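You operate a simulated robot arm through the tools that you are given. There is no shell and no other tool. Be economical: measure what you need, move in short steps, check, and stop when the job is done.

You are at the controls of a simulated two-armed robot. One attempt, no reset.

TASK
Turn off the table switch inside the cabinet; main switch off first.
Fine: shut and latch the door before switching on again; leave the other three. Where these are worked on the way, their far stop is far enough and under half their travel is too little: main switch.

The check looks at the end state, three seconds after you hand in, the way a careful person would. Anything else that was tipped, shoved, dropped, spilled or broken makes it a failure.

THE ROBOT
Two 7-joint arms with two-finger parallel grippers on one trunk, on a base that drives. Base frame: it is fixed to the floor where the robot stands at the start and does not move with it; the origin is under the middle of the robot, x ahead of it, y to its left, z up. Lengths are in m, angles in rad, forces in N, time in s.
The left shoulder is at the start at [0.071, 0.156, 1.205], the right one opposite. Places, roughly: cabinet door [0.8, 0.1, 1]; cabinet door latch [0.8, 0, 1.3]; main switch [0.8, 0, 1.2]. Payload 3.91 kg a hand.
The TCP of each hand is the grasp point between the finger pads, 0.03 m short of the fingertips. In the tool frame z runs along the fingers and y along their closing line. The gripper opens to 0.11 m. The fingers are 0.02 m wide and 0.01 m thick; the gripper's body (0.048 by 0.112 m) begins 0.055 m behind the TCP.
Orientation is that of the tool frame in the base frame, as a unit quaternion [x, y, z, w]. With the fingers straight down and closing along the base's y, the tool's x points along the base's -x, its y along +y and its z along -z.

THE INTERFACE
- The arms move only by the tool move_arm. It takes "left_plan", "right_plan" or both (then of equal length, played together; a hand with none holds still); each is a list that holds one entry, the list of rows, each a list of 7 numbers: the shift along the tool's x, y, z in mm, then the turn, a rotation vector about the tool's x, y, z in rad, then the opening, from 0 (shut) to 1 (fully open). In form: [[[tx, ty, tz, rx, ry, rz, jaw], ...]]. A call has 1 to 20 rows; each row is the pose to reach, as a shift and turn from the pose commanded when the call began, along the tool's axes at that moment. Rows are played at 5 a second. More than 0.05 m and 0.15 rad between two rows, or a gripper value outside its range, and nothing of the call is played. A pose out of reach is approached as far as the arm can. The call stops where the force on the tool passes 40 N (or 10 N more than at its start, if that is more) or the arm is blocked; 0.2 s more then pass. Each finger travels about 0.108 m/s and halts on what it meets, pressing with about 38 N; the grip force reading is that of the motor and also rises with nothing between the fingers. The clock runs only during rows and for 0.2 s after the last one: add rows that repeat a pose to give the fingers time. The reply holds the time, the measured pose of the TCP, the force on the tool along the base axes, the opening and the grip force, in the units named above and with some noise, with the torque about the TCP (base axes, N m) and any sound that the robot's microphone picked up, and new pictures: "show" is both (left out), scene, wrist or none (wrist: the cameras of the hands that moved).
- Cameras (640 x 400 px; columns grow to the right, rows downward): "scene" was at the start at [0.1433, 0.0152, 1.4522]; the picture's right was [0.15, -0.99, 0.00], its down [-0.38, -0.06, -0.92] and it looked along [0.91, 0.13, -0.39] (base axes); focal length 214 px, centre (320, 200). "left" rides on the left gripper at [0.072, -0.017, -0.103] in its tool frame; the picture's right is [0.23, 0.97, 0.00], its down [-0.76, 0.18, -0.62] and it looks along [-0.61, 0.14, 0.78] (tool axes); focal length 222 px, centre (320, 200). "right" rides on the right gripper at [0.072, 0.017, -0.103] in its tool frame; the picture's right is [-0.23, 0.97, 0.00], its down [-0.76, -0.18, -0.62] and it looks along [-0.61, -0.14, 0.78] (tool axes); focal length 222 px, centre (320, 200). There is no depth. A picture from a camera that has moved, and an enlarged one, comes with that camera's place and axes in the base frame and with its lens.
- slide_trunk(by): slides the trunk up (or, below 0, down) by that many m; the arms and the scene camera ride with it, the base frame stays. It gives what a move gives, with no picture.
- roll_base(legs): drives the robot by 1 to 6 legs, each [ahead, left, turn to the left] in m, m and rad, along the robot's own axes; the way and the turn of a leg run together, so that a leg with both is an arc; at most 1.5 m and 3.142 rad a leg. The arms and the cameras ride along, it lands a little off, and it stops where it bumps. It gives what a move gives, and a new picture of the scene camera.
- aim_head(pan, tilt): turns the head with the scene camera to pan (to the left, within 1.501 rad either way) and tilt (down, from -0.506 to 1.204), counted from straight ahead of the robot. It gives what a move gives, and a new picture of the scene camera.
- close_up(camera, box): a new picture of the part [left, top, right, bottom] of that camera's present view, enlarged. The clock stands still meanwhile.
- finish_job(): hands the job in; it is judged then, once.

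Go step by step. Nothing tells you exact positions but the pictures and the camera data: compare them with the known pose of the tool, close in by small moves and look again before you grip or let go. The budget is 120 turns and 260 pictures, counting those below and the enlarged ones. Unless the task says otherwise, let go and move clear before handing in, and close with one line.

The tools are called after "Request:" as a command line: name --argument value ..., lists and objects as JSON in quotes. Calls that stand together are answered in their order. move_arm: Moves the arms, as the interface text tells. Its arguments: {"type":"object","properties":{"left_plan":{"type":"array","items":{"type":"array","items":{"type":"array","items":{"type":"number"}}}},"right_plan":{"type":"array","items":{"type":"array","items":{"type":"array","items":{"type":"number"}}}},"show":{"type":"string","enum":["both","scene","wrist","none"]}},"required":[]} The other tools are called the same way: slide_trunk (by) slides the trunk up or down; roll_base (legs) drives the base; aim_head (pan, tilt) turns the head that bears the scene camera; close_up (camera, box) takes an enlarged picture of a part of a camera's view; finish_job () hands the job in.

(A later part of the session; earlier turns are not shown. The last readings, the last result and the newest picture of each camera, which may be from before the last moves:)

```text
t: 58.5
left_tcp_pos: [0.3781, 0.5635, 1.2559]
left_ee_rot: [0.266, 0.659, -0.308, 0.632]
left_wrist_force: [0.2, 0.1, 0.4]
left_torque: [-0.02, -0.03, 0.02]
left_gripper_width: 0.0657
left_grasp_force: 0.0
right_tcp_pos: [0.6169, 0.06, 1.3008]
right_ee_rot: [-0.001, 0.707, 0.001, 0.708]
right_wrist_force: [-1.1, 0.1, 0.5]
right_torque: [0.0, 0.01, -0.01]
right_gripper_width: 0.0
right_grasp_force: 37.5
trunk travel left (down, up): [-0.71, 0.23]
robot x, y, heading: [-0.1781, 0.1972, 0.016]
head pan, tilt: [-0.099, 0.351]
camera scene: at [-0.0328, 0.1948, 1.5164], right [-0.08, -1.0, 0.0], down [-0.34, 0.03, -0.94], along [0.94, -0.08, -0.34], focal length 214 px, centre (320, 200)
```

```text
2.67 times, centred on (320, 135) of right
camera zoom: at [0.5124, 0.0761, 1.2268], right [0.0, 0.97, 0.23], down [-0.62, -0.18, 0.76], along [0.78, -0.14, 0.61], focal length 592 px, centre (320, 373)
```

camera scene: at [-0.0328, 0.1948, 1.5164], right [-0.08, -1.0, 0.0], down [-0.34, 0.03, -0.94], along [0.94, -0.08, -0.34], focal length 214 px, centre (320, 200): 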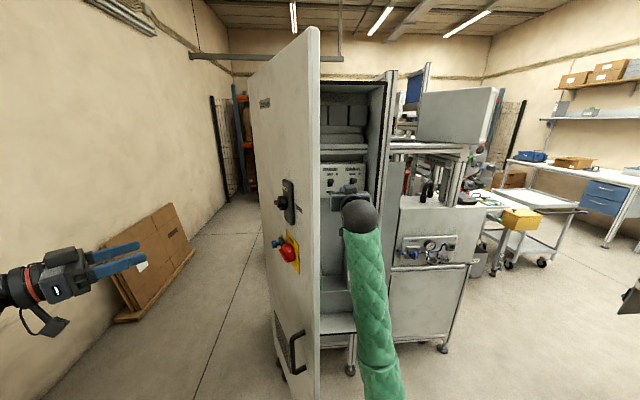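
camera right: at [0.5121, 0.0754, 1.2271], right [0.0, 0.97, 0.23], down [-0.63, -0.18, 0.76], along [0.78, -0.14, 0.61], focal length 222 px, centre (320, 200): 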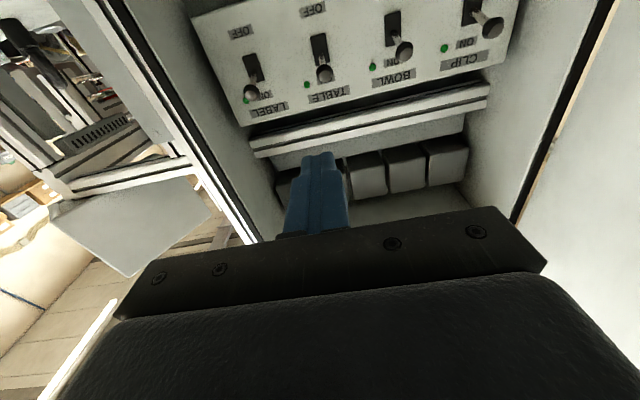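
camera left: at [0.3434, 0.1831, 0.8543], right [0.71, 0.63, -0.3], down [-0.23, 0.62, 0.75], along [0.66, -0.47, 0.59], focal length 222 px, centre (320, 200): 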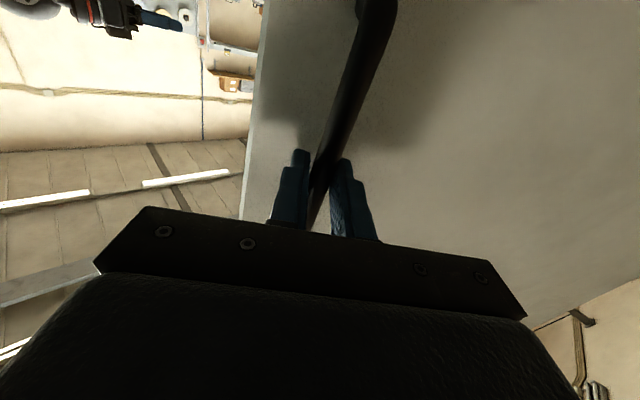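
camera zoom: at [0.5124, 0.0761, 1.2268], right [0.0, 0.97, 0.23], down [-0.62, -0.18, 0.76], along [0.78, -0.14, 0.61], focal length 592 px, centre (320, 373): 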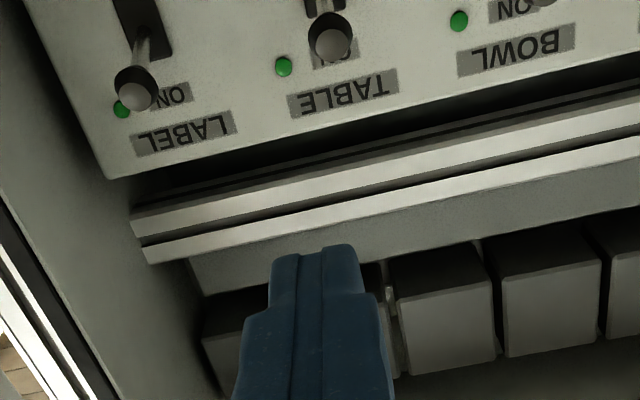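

The TABLE ball is at about (0.835, 0.071, 1.278). I'll bring the closed fingertips in just above it, below the beam.

Request:
move_arm --right_plan '[[[-11, 11, 40, 0, 0, 0, 0], [-11, 11, 80, 0, 0, 0, 0], [-11, 11, 120, 0, 0, 0, 0], [-11, 11, 150, 0, 0, 0, 0], [-11, 11, 175, 0, 0, 0, 0], [-11, 11, 175, 0, 0, 0, 0]]]' --show "wrist"

Request:
close_up --camera "right" --box '[200, 0, 440, 200]'

Request:
close_up --camera "scene" --box '[310, 130, 410, 230]'

```text
t: 59.9
left_tcp_pos: [0.3762, 0.5634, 1.256]
left_ee_rot: [0.266, 0.659, -0.309, 0.632]
left_wrist_force: [-0.3, -0.1, 0.8]
left_torque: [-0.01, -0.02, 0.0]
left_gripper_width: 0.066
left_grasp_force: 0.1
right_tcp_pos: [0.7904, 0.0702, 1.3138]
right_ee_rot: [0.0, 0.707, 0.0, 0.708]
right_wrist_force: [-0.4, 0.1, 0.1]
right_torque: [-0.02, -0.01, -0.02]
right_gripper_width: 0.0
right_grasp_force: 37.7
trunk travel left (down, up): [-0.71, 0.23]
robot x, y, heading: [-0.1816, 0.2031, 0.019]
head pan, tilt: [-0.099, 0.351]
camera right: at [0.6866, 0.0862, 1.2403], right [0.0, 0.97, 0.23], down [-0.63, -0.18, 0.76], along [0.78, -0.14, 0.61], focal length 222 px, centre (320, 200)
```

right: 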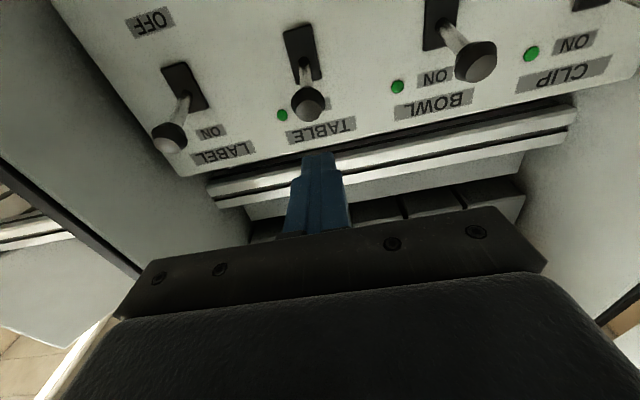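

```text
2.00 times, centred on (320, 100) of right
camera zoom: at [0.6866, 0.0862, 1.2403], right [0.0, 0.97, 0.23], down [-0.63, -0.18, 0.76], along [0.78, -0.14, 0.61], focal length 444 px, centre (320, 400)
```

zoom: 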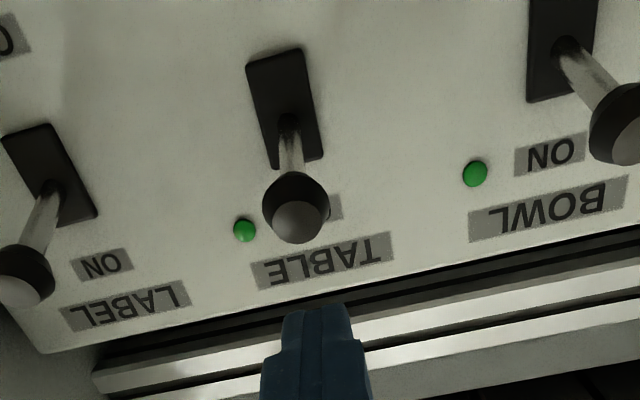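

```text
4.00 times, centred on (360, 180) of scene
camera zoom: at [-0.0331, 0.1948, 1.5164], right [-0.09, -1.0, 0.0], down [-0.34, 0.03, -0.94], along [0.94, -0.08, -0.34], focal length 858 px, centre (160, 280)
```

zoom: 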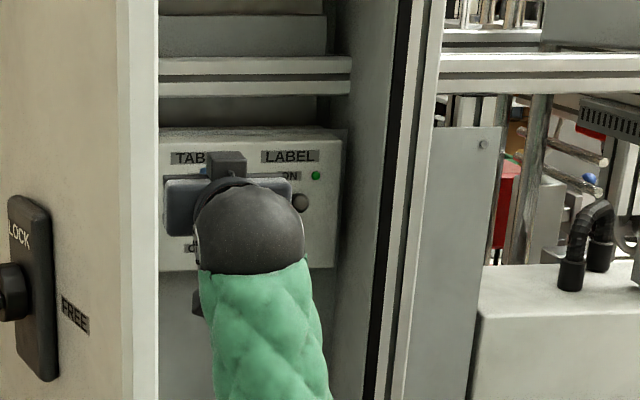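

The tip is aligned above the ball. I'll advance 30 mm over it and then press down slowly.

Request:
move_arm --right_plan '[[[0, 0, 15, 0, 0, 0, 0], [0, 0, 30, 0, 0, 0, 0], [10, 0, 30, 0, 0, 0, 0], [20, 0, 30, 0, 0, 0, 0], [30, 0, 30, 0, 0, 0, 0], [40, 0, 30, 0, 0, 0, 0], [50, 0, 30, 0, 0, 0, 0], [58, 0, 30, 0, 0, 0, 0], [64, 0, 30, 0, 0, 0, 0]]]' --show "wrist"

Request:
close_up --camera "right" --box '[200, 0, 440, 200]'

```text
t: 61.9
left_tcp_pos: [0.373, 0.5632, 1.2569]
left_ee_rot: [0.266, 0.659, -0.309, 0.633]
left_wrist_force: [-0.3, -0.2, 0.0]
left_torque: [0.01, -0.03, 0.0]
left_gripper_width: 0.0658
left_grasp_force: 0.1
right_tcp_pos: [0.8211, 0.0707, 1.2549]
right_ee_rot: [-0.001, 0.703, 0.0, 0.711]
right_wrist_force: [9.3, 0.2, 29.8]
right_torque: [-0.02, -0.56, -0.02]
right_gripper_width: 0.0001
right_grasp_force: 37.9
trunk travel left (down, up): [-0.71, 0.23]
robot x, y, heading: [-0.1776, 0.2022, 0.017]
head pan, tilt: [-0.099, 0.351]
camera right: at [0.7165, 0.0871, 1.1813], right [0.0, 0.97, 0.23], down [-0.63, -0.18, 0.76], along [0.78, -0.14, 0.61], focal length 222 px, centre (320, 200)
```

right: 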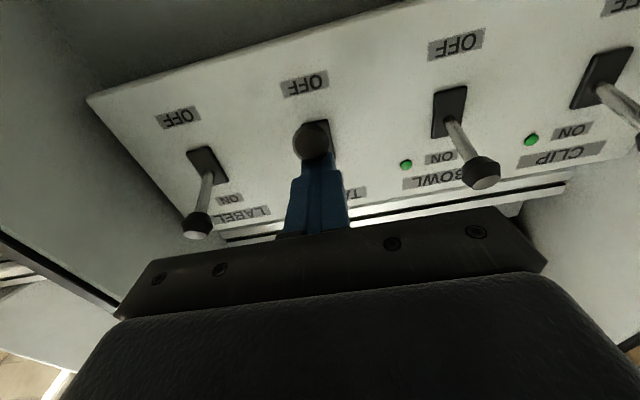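

```text
2.00 times, centred on (320, 100) of right
camera zoom: at [0.7165, 0.0871, 1.1813], right [0.0, 0.97, 0.23], down [-0.63, -0.18, 0.76], along [0.78, -0.14, 0.61], focal length 444 px, centre (320, 400)
```

zoom: 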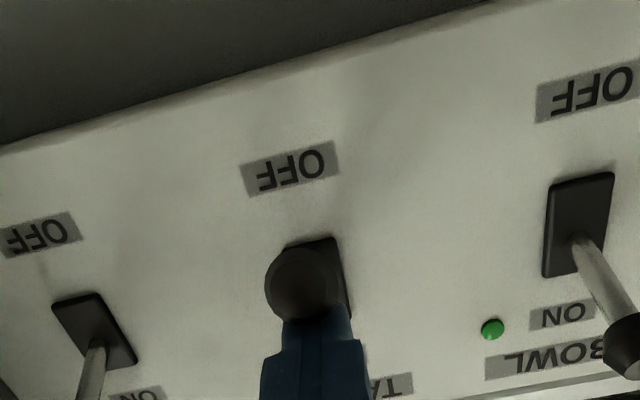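

The lever has moved down. I'll press slightly more to its stop, then lift off and back out to check.

Request:
move_arm --right_plan '[[[4, 0, 0, 0, 0, 0, 0], [8, 0, 0, 0, 0, 0, 0], [12, 0, 0, 0, 0, 0, 0]]]' --show "none"

Request:
move_arm --right_plan '[[[-15, 0, 0, 0, 0, 0, 0], [-30, 0, -10, 0, 0, 0, 0], [-40, 0, -45, 0, 0, 0, 0], [-40, 0, -90, 0, 0, 0, 0], [-40, 0, -135, 0, 0, 0, 0], [-40, 0, -180, 0, 0, 0, 0]]]' --show "wrist"

Request:
close_up --camera "right" --box '[180, 0, 520, 150]'

```text
t: 62.3
left_tcp_pos: [0.3741, 0.5635, 1.2561]
left_ee_rot: [0.265, 0.659, -0.307, 0.633]
left_wrist_force: [-0.9, -0.6, -0.3]
left_torque: [-0.01, -0.03, 0.0]
left_gripper_width: 0.0663
left_grasp_force: 0.0
right_tcp_pos: [0.8195, 0.0698, 1.256]
right_ee_rot: [-0.001, 0.701, 0.001, 0.713]
right_wrist_force: [-0.8, 0.6, 16.6]
right_torque: [-0.03, -0.26, 0.06]
right_gripper_width: 0.0
right_grasp_force: 37.4
trunk travel left (down, up): [-0.71, 0.23]
robot x, y, heading: [-0.1764, 0.1993, 0.017]
head pan, tilt: [-0.099, 0.351]
stopped in row 1 (right hand): the force on the tool passed its limit at 44 N (the readings are from after the stop); the commanded pose is now the measured one
```

```text
t: 63.7
left_tcp_pos: [0.3752, 0.5644, 1.2559]
left_ee_rot: [0.265, 0.66, -0.308, 0.632]
left_wrist_force: [-0.3, 0.2, 0.1]
left_torque: [-0.03, -0.03, 0.0]
left_gripper_width: 0.0661
left_grasp_force: 0.0
right_tcp_pos: [0.6404, 0.0676, 1.2924]
right_ee_rot: [0.0, 0.703, 0.0, 0.711]
right_wrist_force: [0.7, -0.2, -0.2]
right_torque: [-0.01, 0.01, 0.01]
right_gripper_width: 0.0003
right_grasp_force: 37.6
trunk travel left (down, up): [-0.71, 0.23]
robot x, y, heading: [-0.177, 0.2025, 0.018]
head pan, tilt: [-0.099, 0.351]
camera right: at [0.5367, 0.0855, 1.2189], right [0.0, 0.97, 0.23], down [-0.63, -0.18, 0.76], along [0.78, -0.14, 0.61], focal length 222 px, centre (320, 200)
```

right: 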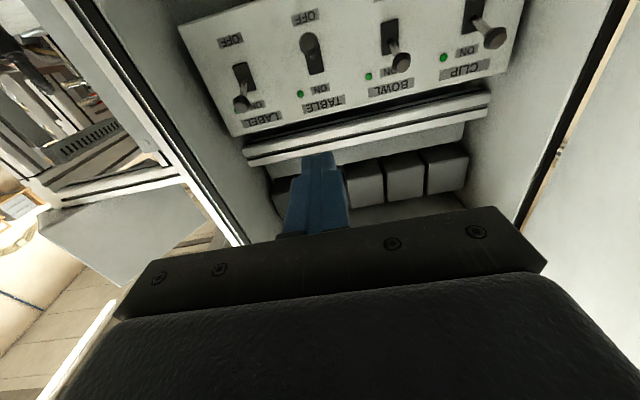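

```text
1.88 times, centred on (350, 75) of right
camera zoom: at [0.5367, 0.0855, 1.2189], right [0.0, 0.97, 0.23], down [-0.63, -0.18, 0.76], along [0.78, -0.14, 0.61], focal length 418 px, centre (264, 435)
```

zoom: 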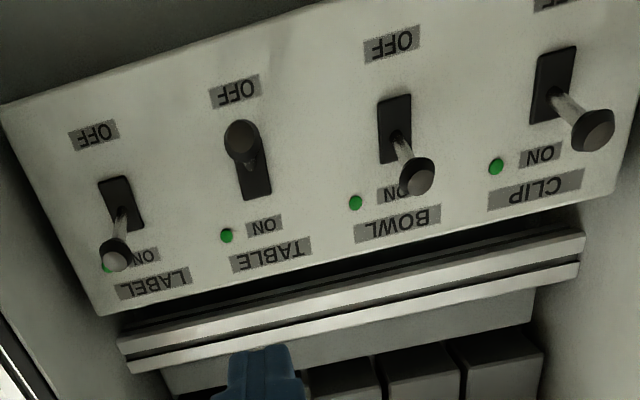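

TABLE is OFF and the other three are still ON. Next I'll pull the right hand clear and back the base up, so the left fist can push the door shut from outside at a plain spot on its face.

Request:
move_arm --right_plan '[[[0, 0, -45, 0, 0, 0, 0], [0, -10, -90, 0, 0, 0, 0], [0, -45, -120, 0, 0, 0, 0], [0, -90, -135, 0, 0, 0, 0], [0, -130, -150, 0, 0, 0, 0], [0, -160, -150, 0, 0, 0, 0], [0, -160, -150, 0, 0, 0, 0]]]' --left_plan '[[[0, 0, 0, 0, 0, 0, 0.4], [0, 0, 0, 0, 0, 0, 0.2], [0, 0, 0, 0, 0, 0, 0], [0, 0, 0, 0, 0, 0, 0], [0, 0, 0, 0, 0, 0, 0], [0, 0, 0, 0, 0, 0, 0], [0, 0, 0, 0, 0, 0, 0]]]' --show "none"

Request:
roll_base --legs '[[-0.25, 0, -0.017]]'

Request:
slide_trunk --by -0.18

Request:
aim_head --pan 0.1 --tilt 0.3

```text
t: 65.3
left_tcp_pos: [0.376, 0.5639, 1.2563]
left_ee_rot: [0.265, 0.66, -0.309, 0.632]
left_wrist_force: [-0.8, 0.7, 0.2]
left_torque: [0.0, 0.03, -0.03]
left_gripper_width: 0.0
left_grasp_force: 38.1
right_tcp_pos: [0.4919, -0.0902, 1.2887]
right_ee_rot: [-0.001, 0.704, 0.0, 0.711]
right_wrist_force: [0.3, -0.1, 0.3]
right_torque: [-0.02, 0.0, 0.0]
right_gripper_width: 0.0
right_grasp_force: 37.9
trunk travel left (down, up): [-0.71, 0.23]
robot x, y, heading: [-0.1794, 0.1973, 0.015]
head pan, tilt: [-0.099, 0.351]
```

```text
t: 67.1
left_tcp_pos: [0.1312, 0.552, 1.2557]
left_ee_rot: [0.271, 0.657, -0.313, 0.63]
left_wrist_force: [0.1, 0.0, 0.2]
left_torque: [-0.01, 0.03, 0.01]
left_gripper_width: 0.0
left_grasp_force: 37.6
right_tcp_pos: [0.2356, -0.1049, 1.2905]
right_ee_rot: [0.006, 0.704, -0.006, 0.71]
right_wrist_force: [-1.0, 0.0, 0.2]
right_torque: [0.01, 0.04, 0.02]
right_gripper_width: 0.0
right_grasp_force: 37.5
trunk travel left (down, up): [-0.71, 0.23]
robot x, y, heading: [-0.4279, 0.1996, -0.007]
head pan, tilt: [-0.099, 0.351]
camera scene: at [-0.2846, 0.1907, 1.5165], right [-0.1, -0.99, 0.0], down [-0.34, 0.04, -0.94], along [0.93, -0.1, -0.34], focal length 214 px, centre (320, 200)
```

scene: 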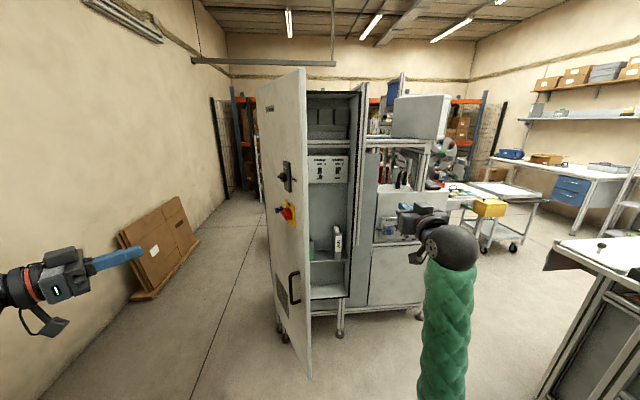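

```text
t: 69.1
left_tcp_pos: [0.1315, 0.5521, 1.0753]
left_ee_rot: [0.27, 0.658, -0.313, 0.63]
left_wrist_force: [0.7, 0.2, -0.5]
left_torque: [-0.01, -0.01, -0.01]
left_gripper_width: 0.0
left_grasp_force: 38.1
right_tcp_pos: [0.2375, -0.1034, 1.1087]
right_ee_rot: [0.006, 0.703, -0.006, 0.711]
right_wrist_force: [0.8, -0.6, 0.3]
right_torque: [0.03, -0.02, -0.01]
right_gripper_width: 0.0
right_grasp_force: 37.6
trunk travel left (down, up): [-0.53, 0.41]
robot x, y, heading: [-0.4285, 0.1996, -0.0]
head pan, tilt: [-0.099, 0.351]
```

```text
t: 69.8
left_tcp_pos: [0.1331, 0.5518, 1.0763]
left_ee_rot: [0.27, 0.658, -0.312, 0.63]
left_wrist_force: [0.2, 0.9, 0.1]
left_torque: [0.02, -0.04, -0.01]
left_gripper_width: 0.0
left_grasp_force: 37.8
right_tcp_pos: [0.2383, -0.1046, 1.1091]
right_ee_rot: [0.005, 0.703, -0.005, 0.711]
right_wrist_force: [-0.2, 0.5, -0.2]
right_torque: [0.0, -0.01, 0.02]
right_gripper_width: 0.0
right_grasp_force: 37.8
trunk travel left (down, up): [-0.53, 0.41]
robot x, y, heading: [-0.4262, 0.1974, -0.004]
head pan, tilt: [0.099, 0.3]
camera scene: at [-0.283, 0.2092, 1.3411], right [0.1, -1.0, 0.0], down [-0.29, -0.03, -0.96], along [0.95, 0.09, -0.3], focal length 214 px, centre (320, 200)
```

scene: 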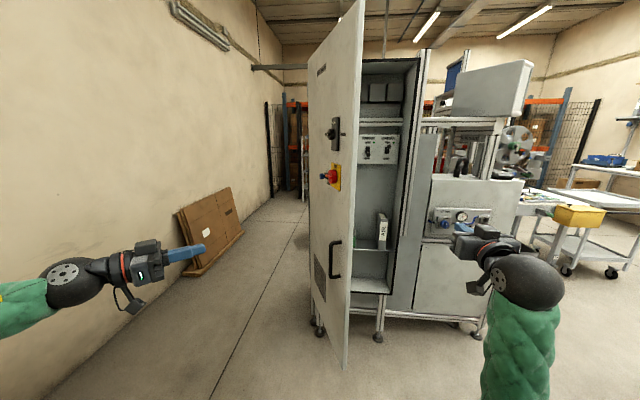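

Request:
move_arm --left_plan '[[[0, 5, 42, -0.055, 0, 0, 0], [-1, 11, 84, -0.11, 0, 0, 0], [-2, 17, 126, -0.165, 0, 0, 0], [-3, 22, 168, -0.22, 0, 0, 0], [-4, 28, 210, -0.275, 0, 0, 0], [-5, 33, 252, -0.33, 0, 0, 0], [-6, 39, 295, -0.386, 0, 0, 0], [-6, 39, 295, -0.386, 0, 0, 0]]]'

```text
t: 71.6
left_tcp_pos: [0.3553, 0.3576, 1.0752]
left_ee_rot: [0.144, 0.705, -0.181, 0.67]
left_wrist_force: [-0.4, 1.1, 0.0]
left_torque: [-0.01, 0.01, 0.02]
left_gripper_width: 0.0
left_grasp_force: 37.5
left hand out of reach, approached as far as the arm can: row 2
right_tcp_pos: [0.2355, -0.1033, 1.1091]
right_ee_rot: [0.006, 0.704, -0.006, 0.71]
right_wrist_force: [0.2, 0.0, 0.1]
right_torque: [-0.02, 0.02, -0.03]
right_gripper_width: 0.0
right_grasp_force: 38.1
trunk travel left (down, up): [-0.53, 0.41]
robot x, y, heading: [-0.4267, 0.2014, 0.001]
head pan, tilt: [0.099, 0.3]
camera scene: at [-0.2835, 0.2101, 1.3412], right [0.1, -1.0, 0.0], down [-0.29, -0.03, -0.96], along [0.95, 0.09, -0.3], focal length 214 px, centre (320, 200)
camera left: at [0.25, 0.3855, 1.0072], right [0.42, 0.86, -0.29], down [-0.43, 0.47, 0.77], along [0.8, -0.2, 0.57], focal length 222 px, centre (320, 200)
```

scene: 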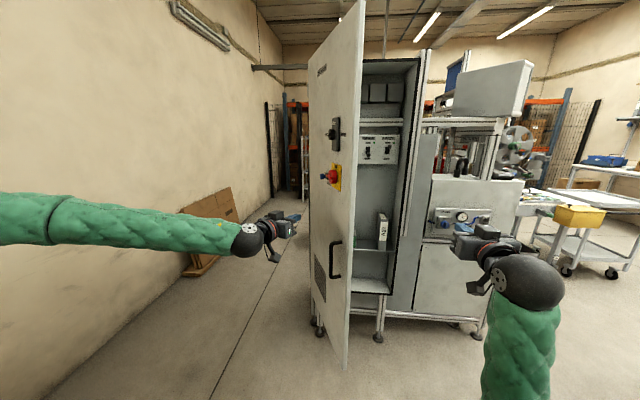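
left: 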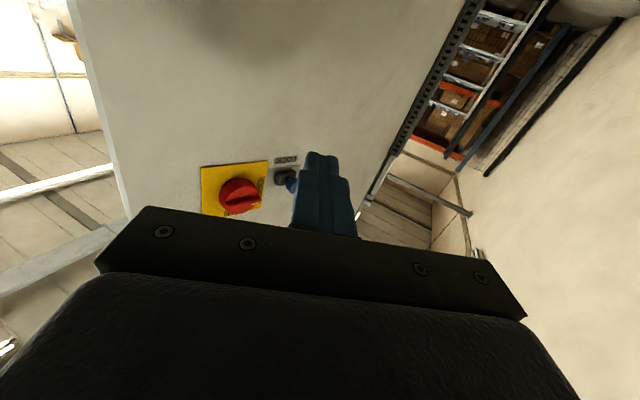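

The fist is outside the door, at a height between the switches and the handle. I'll push it by driving right and ahead in small legs.

Request:
roll_base --legs '[[0.04, -0.08, 0], [0.03, -0.08, 0], [0.05, -0.06, 0]]'

```text
t: 72.7
left_tcp_pos: [0.3944, 0.2925, 1.0747]
left_ee_rot: [0.144, 0.706, -0.18, 0.67]
left_wrist_force: [0.2, 0.2, 0.2]
left_torque: [-0.01, -0.02, 0.03]
left_gripper_width: 0.0
left_grasp_force: 37.8
right_tcp_pos: [0.2782, -0.1683, 1.1068]
right_ee_rot: [0.005, 0.704, -0.005, 0.71]
right_wrist_force: [0.0, -0.4, -0.4]
right_torque: [0.01, -0.01, 0.0]
right_gripper_width: 0.0002
right_grasp_force: 38.0
trunk travel left (down, up): [-0.53, 0.41]
robot x, y, heading: [-0.3928, 0.1337, -0.001]
head pan, tilt: [0.099, 0.3]
stopped in leg 1: the robot was blocked; the commanded pose is now the measured one
camera scene: at [-0.2421, 0.1446, 1.3407], right [0.1, -1.0, 0.0], down [-0.3, -0.03, -0.95], along [0.95, 0.09, -0.3], focal length 214 px, centre (320, 200)
```

scene: 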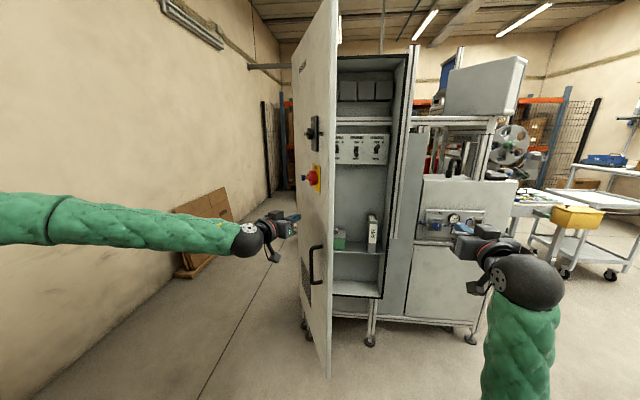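

The base was blocked with no force on the hand. I'll look for what is touching.

Request:
aim_head --pan 0.1 --tilt 0.9

Request:
close_up --camera "left" --box '[0, 0, 640, 400]'

```text
t: 73.7
left_tcp_pos: [0.3927, 0.2941, 1.0756]
left_ee_rot: [0.144, 0.705, -0.181, 0.67]
left_wrist_force: [0.0, -0.6, -1.0]
left_torque: [0.0, 0.0, -0.02]
left_gripper_width: 0.0
left_grasp_force: 37.8
right_tcp_pos: [0.2769, -0.1666, 1.1092]
right_ee_rot: [0.003, 0.703, -0.004, 0.711]
right_wrist_force: [0.6, -0.2, 0.7]
right_torque: [-0.03, 0.02, 0.01]
right_gripper_width: 0.0
right_grasp_force: 37.1
trunk travel left (down, up): [-0.53, 0.41]
robot x, y, heading: [-0.3863, 0.1352, -0.001]
head pan, tilt: [0.099, 0.901]
camera scene: at [-0.2625, 0.1439, 1.2889], right [0.1, -1.0, 0.0], down [-0.78, -0.08, -0.62], along [0.62, 0.06, -0.78], focal length 214 px, centre (320, 200)
```

scene: 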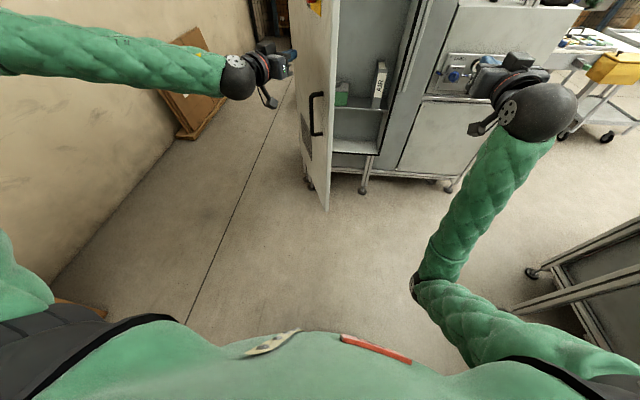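

```text
1.00 times, centred on (320, 200) of left (not enlarged: the box is as wide or as high as the picture)
camera zoom: at [0.2877, 0.3227, 1.0074], right [0.42, 0.86, -0.29], down [-0.43, 0.47, 0.77], along [0.8, -0.2, 0.57], focal length 222 px, centre (320, 200)
```

zoom: 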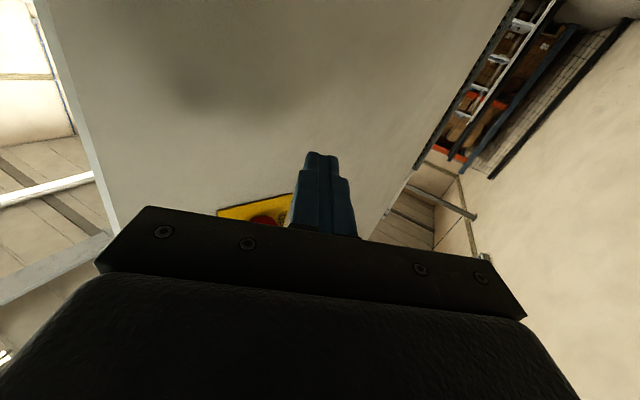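

Request:
aim_head --pan -1.3 --tilt 0.8

Request:
aim_head --pan 1.3 --tilt 0.8

```text
t: 75.2
left_tcp_pos: [0.3932, 0.2937, 1.075]
left_ee_rot: [0.143, 0.705, -0.18, 0.671]
left_wrist_force: [0.4, 1.0, 0.5]
left_torque: [0.02, 0.02, 0.0]
left_gripper_width: 0.0
left_grasp_force: 37.2
right_tcp_pos: [0.2762, -0.1654, 1.1094]
right_ee_rot: [0.004, 0.703, -0.004, 0.711]
right_wrist_force: [0.7, -0.5, 0.1]
right_torque: [0.0, -0.01, 0.01]
right_gripper_width: 0.0
right_grasp_force: 37.9
trunk travel left (down, up): [-0.53, 0.41]
robot x, y, heading: [-0.3904, 0.1323, 0.002]
head pan, tilt: [-1.3, 0.799]
camera scene: at [-0.3159, 0.0585, 1.2968], right [-0.96, -0.27, 0.0], down [-0.19, 0.69, -0.7], along [0.19, -0.67, -0.72], focal length 214 px, centre (320, 200)
```

scene: 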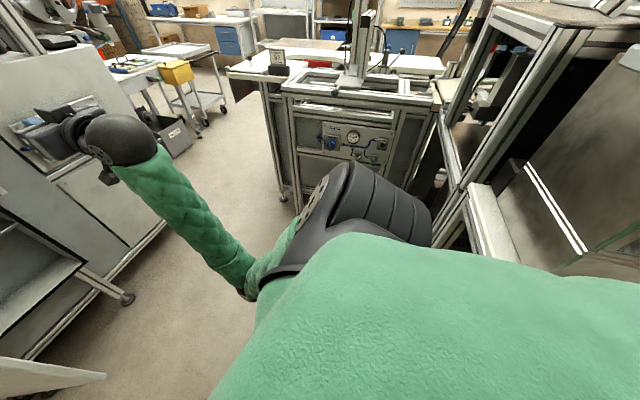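

```text
t: 77.6
left_tcp_pos: [0.3925, 0.2945, 1.0746]
left_ee_rot: [0.143, 0.705, -0.18, 0.671]
left_wrist_force: [0.1, -0.9, 0.1]
left_torque: [0.02, -0.01, 0.02]
left_gripper_width: 0.0
left_grasp_force: 37.8
right_tcp_pos: [0.2764, -0.1657, 1.109]
right_ee_rot: [0.005, 0.703, -0.005, 0.711]
right_wrist_force: [0.0, -0.8, 0.7]
right_torque: [-0.02, 0.02, 0.02]
right_gripper_width: 0.0002
right_grasp_force: 37.4
trunk travel left (down, up): [-0.53, 0.41]
robot x, y, heading: [-0.3899, 0.133, 0.001]
head pan, tilt: [1.3, 0.799]
camera scene: at [-0.3158, 0.214, 1.2968], right [0.96, -0.27, 0.0], down [-0.19, -0.69, -0.7], along [0.19, 0.67, -0.72], focal length 214 px, centre (320, 200)
```

scene: 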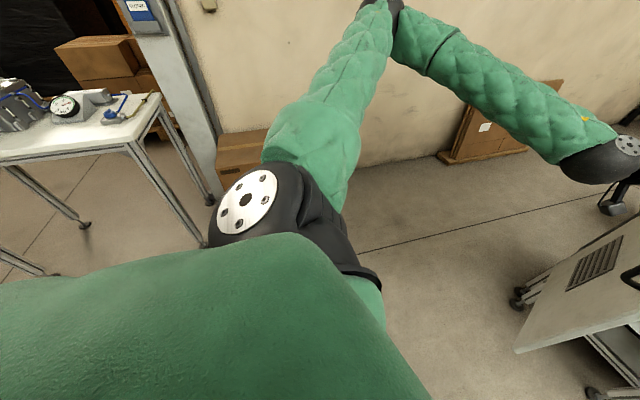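

Behind on the right stands a machine frame that the base bumped, and there is a table behind on the left. So I'll stay forward: I'll push the door with the arm first, then drive ahead.

Request:
move_arm --left_plan '[[[0, -22, 17, 0, 0, 0, 0], [0, -45, 34, 0, 0, 0, 0], [0, -67, 50, 0, 0, 0, 0], [0, -90, 67, 0, 0, 0, 0]]]' --show "none"

Request:
aim_head --pan 0.1 --tilt 0.45

```text
t: 78.6
left_tcp_pos: [0.415, 0.1841, 1.0772]
left_ee_rot: [0.145, 0.705, -0.181, 0.67]
left_wrist_force: [-0.1, 0.5, -0.7]
left_torque: [-0.03, 0.04, 0.05]
left_gripper_width: 0.0
left_grasp_force: 37.7
right_tcp_pos: [0.2767, -0.1674, 1.1082]
right_ee_rot: [0.005, 0.704, -0.004, 0.711]
right_wrist_force: [-0.2, 0.2, 0.4]
right_torque: [-0.01, -0.04, 0.01]
right_gripper_width: 0.0003
right_grasp_force: 37.6
trunk travel left (down, up): [-0.53, 0.41]
robot x, y, heading: [-0.3885, 0.1339, 0.001]
head pan, tilt: [1.3, 0.799]
```

```text
t: 80.0
left_tcp_pos: [0.4147, 0.1841, 1.0771]
left_ee_rot: [0.144, 0.705, -0.18, 0.671]
left_wrist_force: [-0.6, 0.5, -1.0]
left_torque: [0.0, 0.0, -0.01]
left_gripper_width: 0.0
left_grasp_force: 38.5
right_tcp_pos: [0.2753, -0.1648, 1.1108]
right_ee_rot: [0.005, 0.703, -0.005, 0.711]
right_wrist_force: [0.3, 0.4, -0.5]
right_torque: [-0.01, -0.03, 0.04]
right_gripper_width: 0.0
right_grasp_force: 37.6
trunk travel left (down, up): [-0.53, 0.41]
robot x, y, heading: [-0.389, 0.1366, -0.002]
head pan, tilt: [0.099, 0.45]
camera scene: at [-0.246, 0.1454, 1.3272], right [0.1, -0.99, 0.0], down [-0.43, -0.04, -0.9], along [0.9, 0.09, -0.44], focal length 214 px, centre (320, 200)
```

scene: 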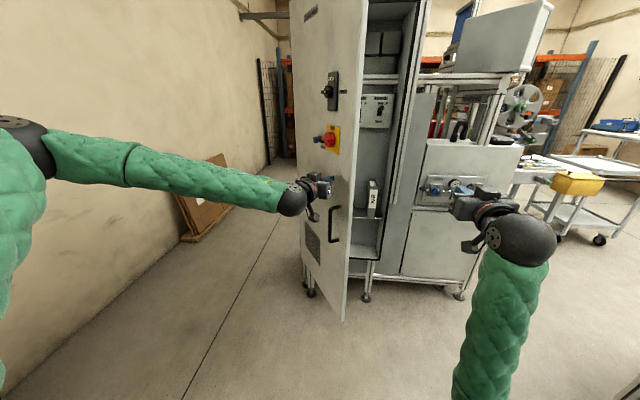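

The door is closing under the push. I'll drive ahead, then right.

Request:
roll_base --legs '[[0.13, 0, 0], [0.03, -0.08, 0]]'

```text
t: 81.9
left_tcp_pos: [0.5738, 0.105, 1.0759]
left_ee_rot: [0.143, 0.706, -0.179, 0.67]
left_wrist_force: [-0.3, -1.2, -0.5]
left_torque: [-0.02, 0.01, 0.02]
left_gripper_width: 0.0002
left_grasp_force: 37.9
right_tcp_pos: [0.4365, -0.2451, 1.1079]
right_ee_rot: [0.004, 0.704, -0.003, 0.711]
right_wrist_force: [-0.1, -0.3, 0.1]
right_torque: [-0.02, -0.01, 0.05]
right_gripper_width: 0.0
right_grasp_force: 37.7
trunk travel left (down, up): [-0.53, 0.41]
robot x, y, heading: [-0.2301, 0.0551, -0.002]
head pan, tilt: [0.099, 0.45]
camera scene: at [-0.0861, 0.0633, 1.3272], right [0.1, -0.99, 0.0], down [-0.43, -0.04, -0.9], along [0.9, 0.09, -0.44], focal length 214 px, centre (320, 200)
```

scene: 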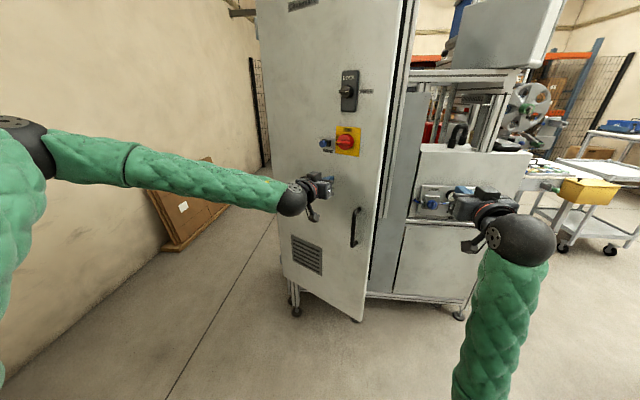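

Request:
roll_base --legs '[[0.08, -0.08, 0], [0.06, -0.05, 0]]'

```text
t: 83.8
left_tcp_pos: [0.7163, -0.025, 1.0762]
left_ee_rot: [0.144, 0.706, -0.18, 0.67]
left_wrist_force: [-0.5, -0.9, -0.5]
left_torque: [-0.03, 0.0, 0.01]
left_gripper_width: 0.0
left_grasp_force: 38.0
right_tcp_pos: [0.5787, -0.3748, 1.109]
right_ee_rot: [0.005, 0.704, -0.005, 0.71]
right_wrist_force: [-0.9, -0.3, -0.6]
right_torque: [-0.03, 0.01, 0.04]
right_gripper_width: 0.0002
right_grasp_force: 37.7
trunk travel left (down, up): [-0.53, 0.41]
robot x, y, heading: [-0.0904, -0.0752, 0.002]
head pan, tilt: [0.099, 0.45]
camera scene: at [0.056, -0.0645, 1.327], right [0.1, -0.99, 0.0], down [-0.43, -0.04, -0.9], along [0.9, 0.09, -0.44], focal length 214 px, centre (320, 200)
```

scene: 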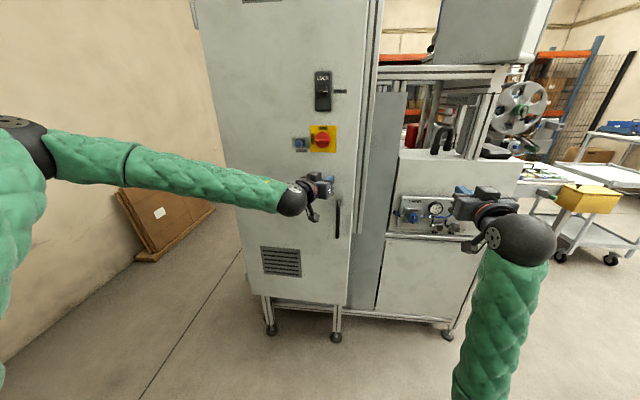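

Nearly shut. I'll press the last few centimetres with the arm until the door seats.

Request:
move_arm --left_plan '[[[0, 4, 9, 0, 0, 0, 0], [0, 9, 18, 0, 0, 0, 0], [0, 13, 27, 0, 0, 0, 0], [0, 17, 35, 0, 0, 0, 0], [0, 20, 42, 0, 0, 0, 0], [0, 24, 49, 0, 0, 0, 0]]]' --show "scene"

Request:
close_up --camera "scene" --box '[280, 50, 400, 320]'

```text
t: 84.9
left_tcp_pos: [0.7493, -0.023, 1.0754]
left_ee_rot: [0.145, 0.706, -0.183, 0.669]
left_wrist_force: [-25.7, 6.2, 6.3]
left_torque: [-0.1, -0.34, 0.09]
left_gripper_width: 0.0
left_grasp_force: 37.9
right_tcp_pos: [0.5749, -0.3721, 1.11]
right_ee_rot: [0.003, 0.703, -0.005, 0.711]
right_wrist_force: [-0.3, 0.8, -0.3]
right_torque: [0.02, 0.03, -0.01]
right_gripper_width: 0.0002
right_grasp_force: 38.0
trunk travel left (down, up): [-0.53, 0.41]
robot x, y, heading: [-0.0882, -0.0758, 0.004]
head pan, tilt: [0.099, 0.45]
stopped in row 5 (left hand): the force on the tool passed its limit at 54 N (the readings are from after the stop); the commanded pose is now the measured one
camera scene: at [0.051, -0.0615, 1.3277], right [0.1, -0.99, 0.0], down [-0.43, -0.05, -0.9], along [0.9, 0.09, -0.43], focal length 214 px, centre (320, 200)
```

scene: 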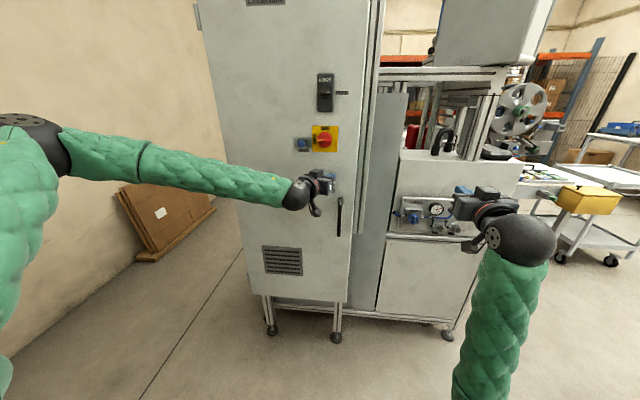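

```text
1.48 times, centred on (340, 185) of scene
camera zoom: at [0.051, -0.0615, 1.3277], right [0.1, -0.99, 0.0], down [-0.43, -0.05, -0.9], along [0.9, 0.09, -0.43], focal length 318 px, centre (290, 222)
```

zoom: 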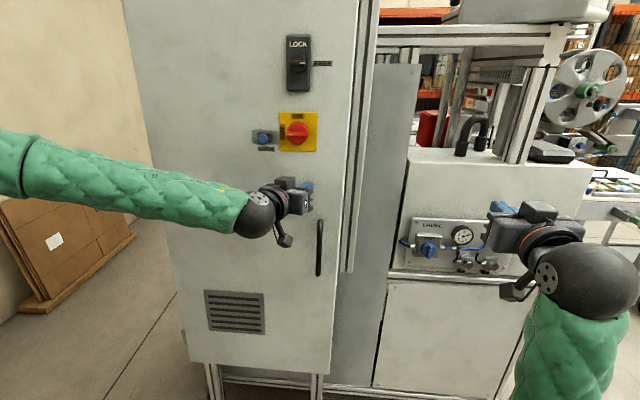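

The door is seated. I'll back the base off to the spot where the left arm worked the latch before, and raise the trunk.

Request:
roll_base --legs '[[-0.11, -0.085, 0]]'

Request:
slide_trunk --by 0.25

Request:
move_arm --left_plan '[[[0, 0, -15, -0.12, 0, 0, 0.1], [0, 0, -30, -0.24, 0, 0, 0.2], [0, 20, -30, -0.36, 0, 0, 0.3], [0, 40, -30, -0.47, 0, 0, 0.35], [0, 40, -30, -0.47, 0, 0, 0.35]]]'

```text
t: 86.3
left_tcp_pos: [0.641, -0.1128, 1.0731]
left_ee_rot: [0.147, 0.706, -0.184, 0.668]
left_wrist_force: [0.6, -1.0, 0.7]
left_torque: [0.04, 0.01, 0.03]
left_gripper_width: 0.0
left_grasp_force: 37.3
right_tcp_pos: [0.4644, -0.4621, 1.1104]
right_ee_rot: [0.006, 0.703, -0.006, 0.711]
right_wrist_force: [-0.1, 0.0, 0.9]
right_torque: [-0.04, 0.02, 0.01]
right_gripper_width: 0.0004
right_grasp_force: 38.0
trunk travel left (down, up): [-0.53, 0.41]
robot x, y, heading: [-0.1988, -0.1591, -0.005]
head pan, tilt: [0.099, 0.45]
camera scene: at [-0.0574, -0.1487, 1.3274], right [0.1, -1.0, 0.0], down [-0.43, -0.04, -0.9], along [0.9, 0.09, -0.43], focal length 214 px, centre (320, 200)
```

scene: 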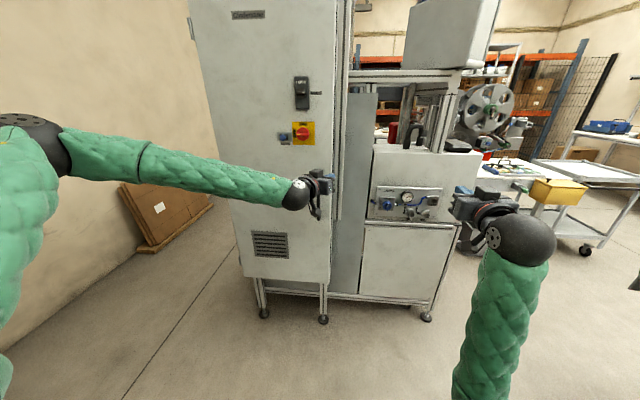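

```text
t: 88.8
left_tcp_pos: [0.6435, -0.1118, 1.3217]
left_ee_rot: [0.147, 0.706, -0.184, 0.668]
left_wrist_force: [0.0, 0.3, 0.9]
left_torque: [0.0, 0.01, -0.03]
left_gripper_width: 0.0
left_grasp_force: 37.7
right_tcp_pos: [0.4659, -0.4609, 1.3591]
right_ee_rot: [0.005, 0.703, -0.006, 0.711]
right_wrist_force: [0.4, 0.0, -0.3]
right_torque: [0.0, 0.02, 0.01]
right_gripper_width: 0.0002
right_grasp_force: 37.7
trunk travel left (down, up): [-0.78, 0.16]
robot x, y, heading: [-0.1998, -0.1552, 0.006]
head pan, tilt: [0.099, 0.45]
```

```text
t: 90.0
left_tcp_pos: [0.6348, -0.0612, 1.3211]
left_ee_rot: [-0.013, 0.729, -0.014, 0.684]
left_wrist_force: [0.4, -0.3, 0.2]
left_torque: [-0.02, -0.03, -0.03]
left_gripper_width: 0.0383
left_grasp_force: 0.1
right_tcp_pos: [0.4663, -0.46, 1.3585]
right_ee_rot: [0.006, 0.704, -0.006, 0.711]
right_wrist_force: [0.0, 0.1, 0.0]
right_torque: [0.03, -0.02, -0.02]
right_gripper_width: 0.0
right_grasp_force: 37.1
trunk travel left (down, up): [-0.78, 0.16]
robot x, y, heading: [-0.1988, -0.1547, -0.002]
head pan, tilt: [0.099, 0.45]
camera scene: at [-0.0558, -0.1471, 1.5772], right [0.1, -1.0, 0.0], down [-0.43, -0.04, -0.9], along [0.9, 0.09, -0.44], focal length 214 px, centre (320, 200)
camera left: at [0.5259, -0.0822, 1.256], right [-0.02, 0.96, -0.26], down [-0.57, 0.21, 0.79], along [0.82, 0.16, 0.55], focal length 222 px, centre (320, 200)
```

scene: 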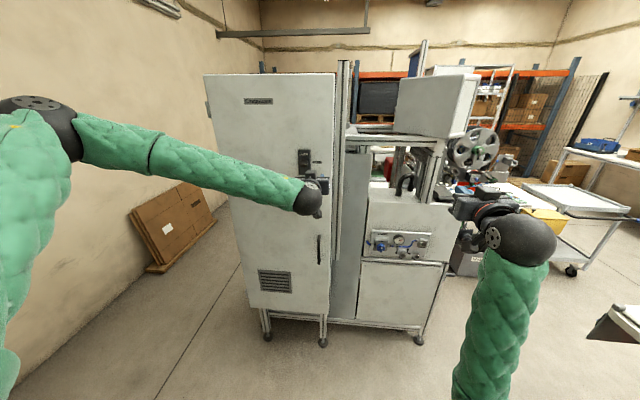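
left: 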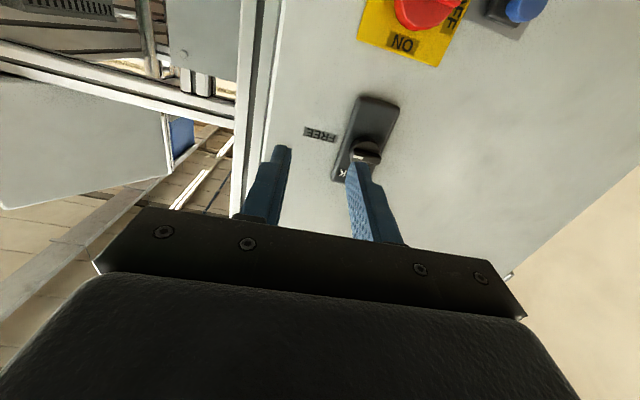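

The door looks flush. I'll rotate the left hand so the fingers close vertically, centred on the latch knob.

Request:
move_arm --left_plan '[[[-2, 5, 2, -0.004, -0.004, 0.134, 0.35], [-3, 9, 4, -0.008, -0.008, 0.268, 0.35], [-5, 14, 6, -0.013, -0.012, 0.402, 0.35], [-6, 18, 8, -0.017, -0.016, 0.536, 0.35], [-8, 23, 10, -0.021, -0.02, 0.67, 0.35], [-10, 28, 12, -0.025, -0.024, 0.804, 0.35], [-11, 32, 14, -0.03, -0.029, 0.939, 0.35], [-13, 37, 16, -0.034, -0.033, 1.073, 0.35], [-15, 41, 18, -0.038, -0.037, 1.207, 0.35], [-16, 46, 20, -0.042, -0.041, 1.341, 0.35], [-18, 50, 22, -0.047, -0.045, 1.475, 0.35], [-19, 55, 24, -0.051, -0.049, 1.609, 0.35], [-19, 55, 24, -0.051, -0.049, 1.609, 0.35]]]' --show "wrist"

Request:
close_up --camera "left" --box '[200, 60, 440, 210]'

Request:
close_up --camera "scene" --box '[260, 120, 360, 220]'

```text
t: 92.8
left_tcp_pos: [0.6586, -0.0072, 1.3354]
left_ee_rot: [0.501, 0.5, 0.5, 0.499]
left_wrist_force: [-0.3, 0.2, 0.4]
left_torque: [-0.01, -0.01, 0.03]
left_gripper_width: 0.0385
left_grasp_force: 0.0
right_tcp_pos: [0.4662, -0.46, 1.3589]
right_ee_rot: [0.006, 0.703, -0.006, 0.711]
right_wrist_force: [-1.0, -0.5, 0.3]
right_torque: [0.0, 0.01, 0.01]
right_gripper_width: 0.0
right_grasp_force: 38.5
trunk travel left (down, up): [-0.78, 0.16]
robot x, y, heading: [-0.197, -0.1564, -0.002]
head pan, tilt: [0.099, 0.45]
camera left: at [0.5556, 0.0656, 1.3184], right [0.0, 0.22, 0.97], down [-0.62, -0.76, 0.18], along [0.78, -0.61, 0.14], focal length 222 px, centre (320, 200)
```

left: 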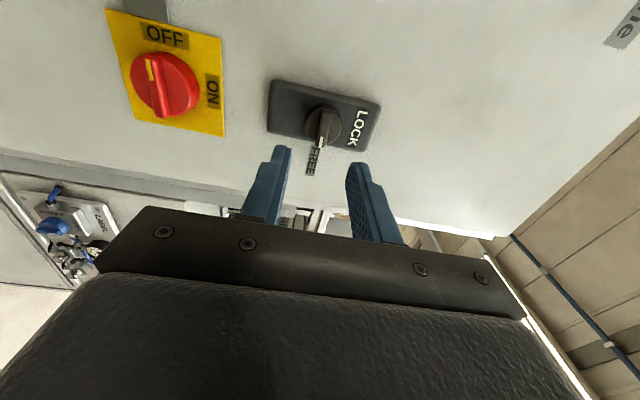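

```text
2.67 times, centred on (320, 135) of left
camera zoom: at [0.5556, 0.0656, 1.3184], right [0.0, 0.22, 0.97], down [-0.62, -0.76, 0.18], along [0.78, -0.61, 0.14], focal length 592 px, centre (320, 373)
```

zoom: 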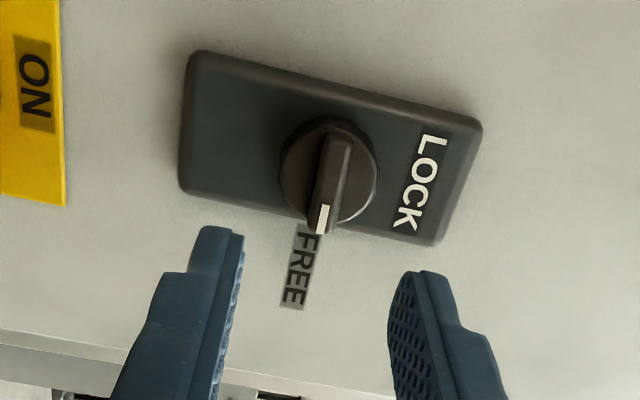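

```text
4.00 times, centred on (310, 170) of scene
camera zoom: at [-0.0556, -0.1475, 1.5772], right [0.1, -1.0, 0.0], down [-0.43, -0.04, -0.9], along [0.9, 0.09, -0.44], focal length 858 px, centre (360, 320)
```

zoom: 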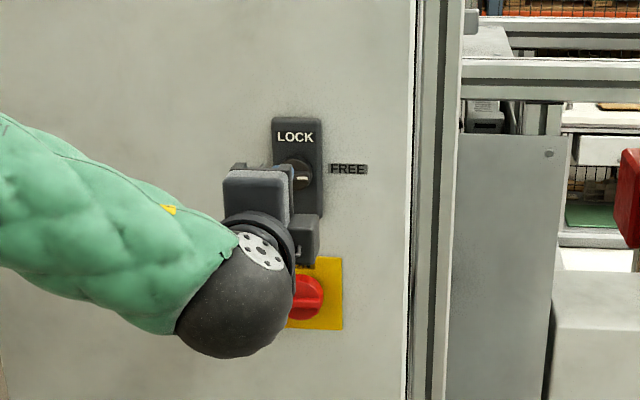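

Aligned. I'll advance to the same depth as before and grip the bar.

Request:
move_arm --left_plan '[[[0, 1, 25, 0, 0, 0, 0.3], [0, 2, 45, 0, 0, 0, 0.3], [0, 2, 55, 0, 0, 0, 0.3], [0, 2, 61, 0, 0, 0, 0.3], [0, 2, 61, 0, 0, 0, 0.15], [0, 2, 61, 0, 0, 0, 0], [0, 2, 61, 0, 0, 0, 0], [0, 2, 61, 0, 0, 0, 0]]]' --show "none"

Request:
close_up --camera "left" --box '[200, 60, 440, 210]'

```text
t: 94.6
left_tcp_pos: [0.7206, -0.0061, 1.3371]
left_ee_rot: [0.5, 0.5, 0.499, 0.5]
left_wrist_force: [2.1, 0.5, 0.4]
left_torque: [0.0, -0.07, -0.18]
left_gripper_width: 0.01
left_grasp_force: 45.2
right_tcp_pos: [0.4656, -0.4604, 1.3588]
right_ee_rot: [0.005, 0.704, -0.006, 0.71]
right_wrist_force: [-0.7, 0.1, -0.2]
right_torque: [-0.03, -0.03, 0.02]
right_gripper_width: 0.0002
right_grasp_force: 37.5
trunk travel left (down, up): [-0.78, 0.16]
robot x, y, heading: [-0.1985, -0.158, -0.004]
head pan, tilt: [0.099, 0.45]
```

```text
2.67 times, centred on (320, 135) of left
camera zoom: at [0.6171, 0.066, 1.3208], right [0.0, 0.23, 0.97], down [-0.62, -0.76, 0.18], along [0.78, -0.61, 0.14], focal length 592 px, centre (320, 373)
```

zoom: 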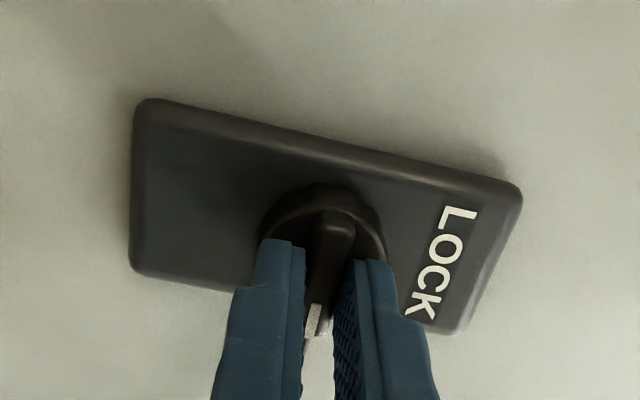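

Gripped. I'll turn it anticlockwise to LOCK, with slight inward pressure.

Request:
move_arm --left_plan '[[[0, 0, 1, 0, 0, -0.13, 0], [0, 0, 1, 0, 0, -0.26, 0], [0, 0, 1, 0, 0, -0.39, 0], [0, 0, 1, 0, 0, -0.52, 0], [0, 0, 1, 0, 0, -0.65, 0], [0, 0, 1, 0, 0, -0.78, 0], [0, 0, 1, 0, 0, -0.91, 0], [0, 0, 1, 0, 0, -1.04, 0], [0, 0, 1, 0, 0, -1.17, 0], [0, 0, 1, 0, 0, -1.3, 0], [0, 0, 1, 0, 0, -1.43, 0], [0, 0, 1, 0, 0, -1.56, 0], [0, 0, 1, 0, 0, -1.63, 0]]]' --show "wrist"

```text
t: 97.4
left_tcp_pos: [0.7214, -0.005, 1.34]
left_ee_rot: [-0.022, 0.707, -0.022, 0.707]
left_wrist_force: [6.0, 16.2, 17.4]
left_torque: [0.26, 0.44, 0.14]
left_gripper_width: 0.0098
left_grasp_force: 44.9
right_tcp_pos: [0.4642, -0.458, 1.3612]
right_ee_rot: [0.006, 0.704, -0.007, 0.71]
right_wrist_force: [0.0, 0.0, -1.1]
right_torque: [-0.01, 0.03, 0.0]
right_gripper_width: 0.0
right_grasp_force: 38.2
trunk travel left (down, up): [-0.78, 0.16]
robot x, y, heading: [-0.2009, -0.1605, 0.0]
head pan, tilt: [0.099, 0.45]
camera left: at [0.6166, -0.026, 1.2678], right [0.0, 0.96, -0.29], down [-0.62, 0.22, 0.75], along [0.78, 0.18, 0.6], focal length 222 px, centre (320, 200)
```

left: 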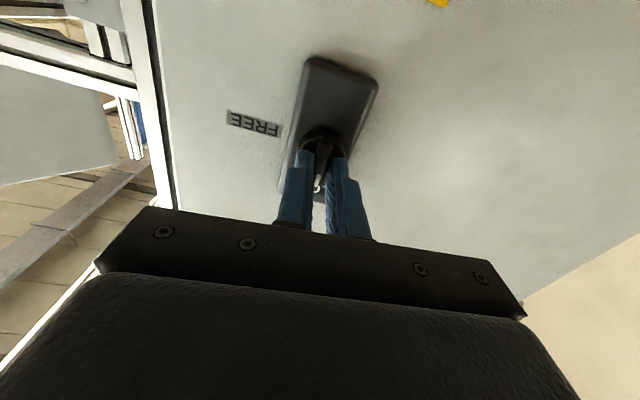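

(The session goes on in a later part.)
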